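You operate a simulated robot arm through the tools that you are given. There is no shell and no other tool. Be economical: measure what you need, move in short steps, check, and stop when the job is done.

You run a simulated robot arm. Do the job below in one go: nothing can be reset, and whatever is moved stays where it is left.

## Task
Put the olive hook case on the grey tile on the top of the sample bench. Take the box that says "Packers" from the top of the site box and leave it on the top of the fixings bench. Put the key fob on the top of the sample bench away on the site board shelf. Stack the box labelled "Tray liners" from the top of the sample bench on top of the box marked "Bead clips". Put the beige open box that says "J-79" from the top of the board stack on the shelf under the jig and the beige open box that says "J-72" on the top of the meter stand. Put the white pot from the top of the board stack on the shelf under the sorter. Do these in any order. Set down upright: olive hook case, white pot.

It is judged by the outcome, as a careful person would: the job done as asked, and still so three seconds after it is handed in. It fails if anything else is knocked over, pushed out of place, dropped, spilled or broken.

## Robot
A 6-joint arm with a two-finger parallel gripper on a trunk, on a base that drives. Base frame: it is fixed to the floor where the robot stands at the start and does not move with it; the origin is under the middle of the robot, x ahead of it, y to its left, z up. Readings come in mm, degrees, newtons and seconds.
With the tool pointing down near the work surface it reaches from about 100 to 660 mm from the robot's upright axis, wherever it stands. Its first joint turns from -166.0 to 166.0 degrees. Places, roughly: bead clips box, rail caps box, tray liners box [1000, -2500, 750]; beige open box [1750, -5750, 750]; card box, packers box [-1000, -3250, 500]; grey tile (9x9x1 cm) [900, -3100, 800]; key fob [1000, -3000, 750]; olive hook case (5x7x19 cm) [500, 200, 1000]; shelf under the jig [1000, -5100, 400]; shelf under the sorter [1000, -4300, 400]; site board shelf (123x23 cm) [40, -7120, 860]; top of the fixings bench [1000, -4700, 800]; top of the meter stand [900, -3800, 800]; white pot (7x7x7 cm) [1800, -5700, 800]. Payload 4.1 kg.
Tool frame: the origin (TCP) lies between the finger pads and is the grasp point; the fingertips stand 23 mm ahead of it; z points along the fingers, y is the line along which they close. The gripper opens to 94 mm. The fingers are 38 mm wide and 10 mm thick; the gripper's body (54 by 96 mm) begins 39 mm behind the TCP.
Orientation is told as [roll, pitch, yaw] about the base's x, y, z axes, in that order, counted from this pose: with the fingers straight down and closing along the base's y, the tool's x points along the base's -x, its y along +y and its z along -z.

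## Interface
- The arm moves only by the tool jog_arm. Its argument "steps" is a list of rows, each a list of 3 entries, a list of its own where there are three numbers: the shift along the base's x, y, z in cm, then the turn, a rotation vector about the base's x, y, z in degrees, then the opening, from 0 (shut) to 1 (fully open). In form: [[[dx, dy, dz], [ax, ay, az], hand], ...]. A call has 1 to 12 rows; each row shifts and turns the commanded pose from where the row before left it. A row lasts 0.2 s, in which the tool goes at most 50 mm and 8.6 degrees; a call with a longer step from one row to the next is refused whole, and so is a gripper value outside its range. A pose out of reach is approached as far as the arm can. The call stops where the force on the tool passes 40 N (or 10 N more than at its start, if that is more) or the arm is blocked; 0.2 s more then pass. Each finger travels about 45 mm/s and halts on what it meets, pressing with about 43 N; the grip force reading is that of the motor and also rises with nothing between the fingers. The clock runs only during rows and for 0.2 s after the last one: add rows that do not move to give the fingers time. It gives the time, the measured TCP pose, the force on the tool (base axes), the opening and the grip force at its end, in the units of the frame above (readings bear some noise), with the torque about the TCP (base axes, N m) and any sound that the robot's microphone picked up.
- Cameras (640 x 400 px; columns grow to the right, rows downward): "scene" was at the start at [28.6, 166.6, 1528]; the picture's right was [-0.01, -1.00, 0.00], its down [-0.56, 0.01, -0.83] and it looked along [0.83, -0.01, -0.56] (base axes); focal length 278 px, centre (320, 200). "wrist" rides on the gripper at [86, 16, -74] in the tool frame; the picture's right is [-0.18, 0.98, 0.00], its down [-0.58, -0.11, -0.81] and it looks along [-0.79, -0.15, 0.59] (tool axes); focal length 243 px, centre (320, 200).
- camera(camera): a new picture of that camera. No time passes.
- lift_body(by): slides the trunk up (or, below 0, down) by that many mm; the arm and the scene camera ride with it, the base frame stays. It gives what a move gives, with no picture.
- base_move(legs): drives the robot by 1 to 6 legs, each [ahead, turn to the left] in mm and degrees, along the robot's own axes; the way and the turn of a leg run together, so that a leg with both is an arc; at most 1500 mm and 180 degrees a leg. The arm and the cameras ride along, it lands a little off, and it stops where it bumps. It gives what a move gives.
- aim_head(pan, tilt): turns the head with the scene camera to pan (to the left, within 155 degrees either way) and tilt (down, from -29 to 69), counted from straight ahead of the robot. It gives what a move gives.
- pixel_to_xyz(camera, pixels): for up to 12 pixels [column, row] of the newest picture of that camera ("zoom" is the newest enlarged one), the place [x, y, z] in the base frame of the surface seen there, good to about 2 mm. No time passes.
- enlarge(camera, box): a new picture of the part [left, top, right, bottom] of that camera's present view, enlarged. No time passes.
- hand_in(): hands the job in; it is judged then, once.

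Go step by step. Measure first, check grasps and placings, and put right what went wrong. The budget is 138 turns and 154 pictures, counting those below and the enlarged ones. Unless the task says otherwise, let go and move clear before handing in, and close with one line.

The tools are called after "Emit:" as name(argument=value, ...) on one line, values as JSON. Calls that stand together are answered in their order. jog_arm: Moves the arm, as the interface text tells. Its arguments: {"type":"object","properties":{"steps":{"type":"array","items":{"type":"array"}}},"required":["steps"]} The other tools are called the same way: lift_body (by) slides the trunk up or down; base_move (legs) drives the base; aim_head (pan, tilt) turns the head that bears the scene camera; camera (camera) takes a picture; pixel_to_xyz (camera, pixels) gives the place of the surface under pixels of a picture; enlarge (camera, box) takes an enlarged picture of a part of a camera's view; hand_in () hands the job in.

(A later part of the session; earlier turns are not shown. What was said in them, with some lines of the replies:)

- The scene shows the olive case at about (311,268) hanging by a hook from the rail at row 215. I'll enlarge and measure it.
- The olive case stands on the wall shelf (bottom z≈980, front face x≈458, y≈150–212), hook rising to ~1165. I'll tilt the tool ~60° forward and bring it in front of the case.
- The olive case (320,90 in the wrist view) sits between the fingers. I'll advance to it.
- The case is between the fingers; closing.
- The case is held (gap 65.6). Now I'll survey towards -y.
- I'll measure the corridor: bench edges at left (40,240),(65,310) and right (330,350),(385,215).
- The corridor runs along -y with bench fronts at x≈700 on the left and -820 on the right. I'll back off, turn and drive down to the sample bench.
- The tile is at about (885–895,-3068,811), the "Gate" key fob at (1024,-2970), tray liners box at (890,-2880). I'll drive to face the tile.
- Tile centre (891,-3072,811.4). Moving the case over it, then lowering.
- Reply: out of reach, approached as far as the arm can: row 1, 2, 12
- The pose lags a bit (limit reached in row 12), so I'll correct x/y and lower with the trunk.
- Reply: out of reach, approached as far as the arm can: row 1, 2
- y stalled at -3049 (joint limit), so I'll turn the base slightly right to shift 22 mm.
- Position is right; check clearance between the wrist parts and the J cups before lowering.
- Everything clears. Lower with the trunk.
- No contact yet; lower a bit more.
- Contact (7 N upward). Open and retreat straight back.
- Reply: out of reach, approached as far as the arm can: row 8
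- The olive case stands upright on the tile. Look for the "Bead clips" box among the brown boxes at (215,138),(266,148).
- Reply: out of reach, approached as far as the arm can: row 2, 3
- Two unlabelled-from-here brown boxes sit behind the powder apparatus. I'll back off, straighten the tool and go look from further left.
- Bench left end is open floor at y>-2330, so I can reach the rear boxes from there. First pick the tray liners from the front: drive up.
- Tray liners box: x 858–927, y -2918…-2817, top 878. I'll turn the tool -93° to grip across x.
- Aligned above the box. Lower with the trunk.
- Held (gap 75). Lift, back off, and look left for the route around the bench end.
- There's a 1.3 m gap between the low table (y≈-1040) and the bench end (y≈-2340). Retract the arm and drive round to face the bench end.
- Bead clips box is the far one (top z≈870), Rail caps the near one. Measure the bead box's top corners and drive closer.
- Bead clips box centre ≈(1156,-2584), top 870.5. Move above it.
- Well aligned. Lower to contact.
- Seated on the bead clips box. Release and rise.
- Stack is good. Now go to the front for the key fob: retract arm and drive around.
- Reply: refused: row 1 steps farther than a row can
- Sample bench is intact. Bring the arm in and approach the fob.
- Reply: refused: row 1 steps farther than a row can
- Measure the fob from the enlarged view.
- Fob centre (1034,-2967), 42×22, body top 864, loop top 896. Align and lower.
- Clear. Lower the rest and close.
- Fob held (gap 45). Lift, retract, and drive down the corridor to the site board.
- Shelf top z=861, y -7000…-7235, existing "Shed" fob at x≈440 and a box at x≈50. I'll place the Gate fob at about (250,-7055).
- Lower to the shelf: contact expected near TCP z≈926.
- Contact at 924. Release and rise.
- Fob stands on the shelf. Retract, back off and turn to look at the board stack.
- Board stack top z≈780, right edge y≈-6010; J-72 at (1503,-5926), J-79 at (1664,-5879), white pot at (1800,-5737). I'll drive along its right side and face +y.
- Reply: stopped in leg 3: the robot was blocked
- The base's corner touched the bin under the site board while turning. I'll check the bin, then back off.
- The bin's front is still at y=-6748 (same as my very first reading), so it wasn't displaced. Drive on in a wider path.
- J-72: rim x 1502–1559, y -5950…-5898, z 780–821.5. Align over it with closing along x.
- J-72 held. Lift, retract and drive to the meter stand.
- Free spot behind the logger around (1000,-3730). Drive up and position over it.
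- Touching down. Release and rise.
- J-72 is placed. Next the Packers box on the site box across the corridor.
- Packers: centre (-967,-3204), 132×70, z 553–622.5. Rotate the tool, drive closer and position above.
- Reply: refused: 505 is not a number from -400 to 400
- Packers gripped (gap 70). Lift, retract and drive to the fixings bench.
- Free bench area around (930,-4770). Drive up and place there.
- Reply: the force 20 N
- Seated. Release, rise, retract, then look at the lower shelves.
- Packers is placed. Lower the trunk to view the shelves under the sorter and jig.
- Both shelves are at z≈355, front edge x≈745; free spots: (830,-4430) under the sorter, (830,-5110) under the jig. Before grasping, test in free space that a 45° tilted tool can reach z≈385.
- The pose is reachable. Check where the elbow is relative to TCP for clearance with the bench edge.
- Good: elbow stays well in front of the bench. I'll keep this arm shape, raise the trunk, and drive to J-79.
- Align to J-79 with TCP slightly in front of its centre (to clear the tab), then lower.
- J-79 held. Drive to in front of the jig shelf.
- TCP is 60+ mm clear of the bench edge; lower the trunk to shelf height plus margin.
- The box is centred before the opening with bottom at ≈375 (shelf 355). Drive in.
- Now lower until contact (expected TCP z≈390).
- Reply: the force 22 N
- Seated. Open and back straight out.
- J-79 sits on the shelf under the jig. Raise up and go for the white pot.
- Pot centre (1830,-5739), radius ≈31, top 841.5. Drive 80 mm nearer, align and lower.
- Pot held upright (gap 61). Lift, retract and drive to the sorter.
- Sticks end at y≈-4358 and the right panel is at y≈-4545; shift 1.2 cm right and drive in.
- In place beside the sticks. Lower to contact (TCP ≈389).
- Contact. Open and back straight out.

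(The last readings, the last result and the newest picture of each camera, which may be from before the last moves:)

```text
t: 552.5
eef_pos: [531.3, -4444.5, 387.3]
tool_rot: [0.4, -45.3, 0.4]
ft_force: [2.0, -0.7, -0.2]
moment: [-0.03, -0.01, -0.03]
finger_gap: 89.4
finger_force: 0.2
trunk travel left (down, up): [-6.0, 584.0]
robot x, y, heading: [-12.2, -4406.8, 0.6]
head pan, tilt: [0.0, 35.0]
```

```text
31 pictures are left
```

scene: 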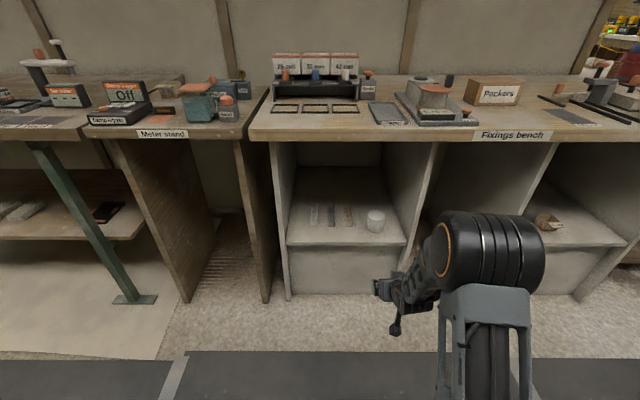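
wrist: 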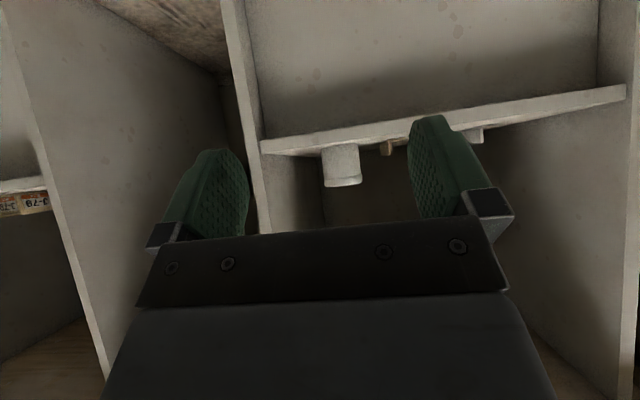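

The pot stands upright on the shelf under the sorter. A final look at the sample bench and meter stand before handing in.

Emit:
lift_body(by=400)

Emit:
aim_head(pan=50, tilt=28)

Emit:
enlarge(camera="scene", box=[120, 60, 560, 340])

```text
t: 556.3
eef_pos: [531.1, -4445.3, 787.6]
tool_rot: [0.4, -45.3, 0.4]
ft_force: [0.8, 0.5, 0.0]
moment: [-0.01, 0.0, 0.03]
finger_gap: 89.2
finger_force: 0.0
trunk travel left (down, up): [-406.0, 184.0]
robot x, y, heading: [-10.0, -4402.7, 0.2]
head pan, tilt: [0.0, 35.0]
```

```text
t: 557.5
eef_pos: [531.5, -4444.9, 785.1]
tool_rot: [0.3, -45.2, 0.4]
ft_force: [-0.2, 1.1, 0.0]
moment: [0.0, -0.03, 0.01]
finger_gap: 89.3
finger_force: 0.1
trunk travel left (down, up): [-406.0, 184.0]
robot x, y, heading: [-13.6, -4403.8, 0.5]
head pan, tilt: [50.0, 28.0]
```

```text
1.43 times, centred on (340, 200) of scene
```

zoom: 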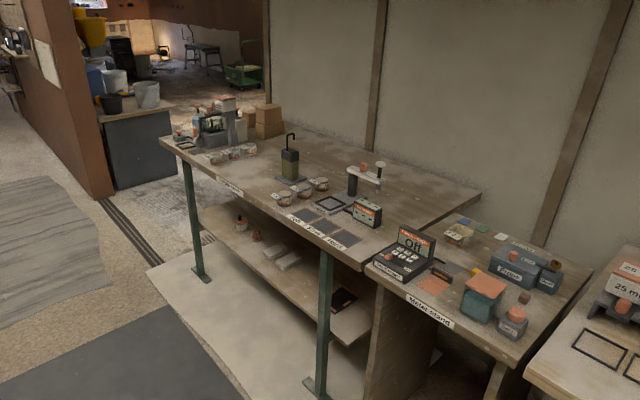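

The olive case, the stacked boxes and J-72 all stand where I left them, and nothing else is disturbed. Handing in.

Emit:
hand_in()

```text
The job is handed in.
```

All seven items are where you asked, and the olive hook case and white pot are standing upright. I handed the job in with the gripper clear of everything. While turning, the base touched the waste bin under the site board, but its position measured the same before and after.
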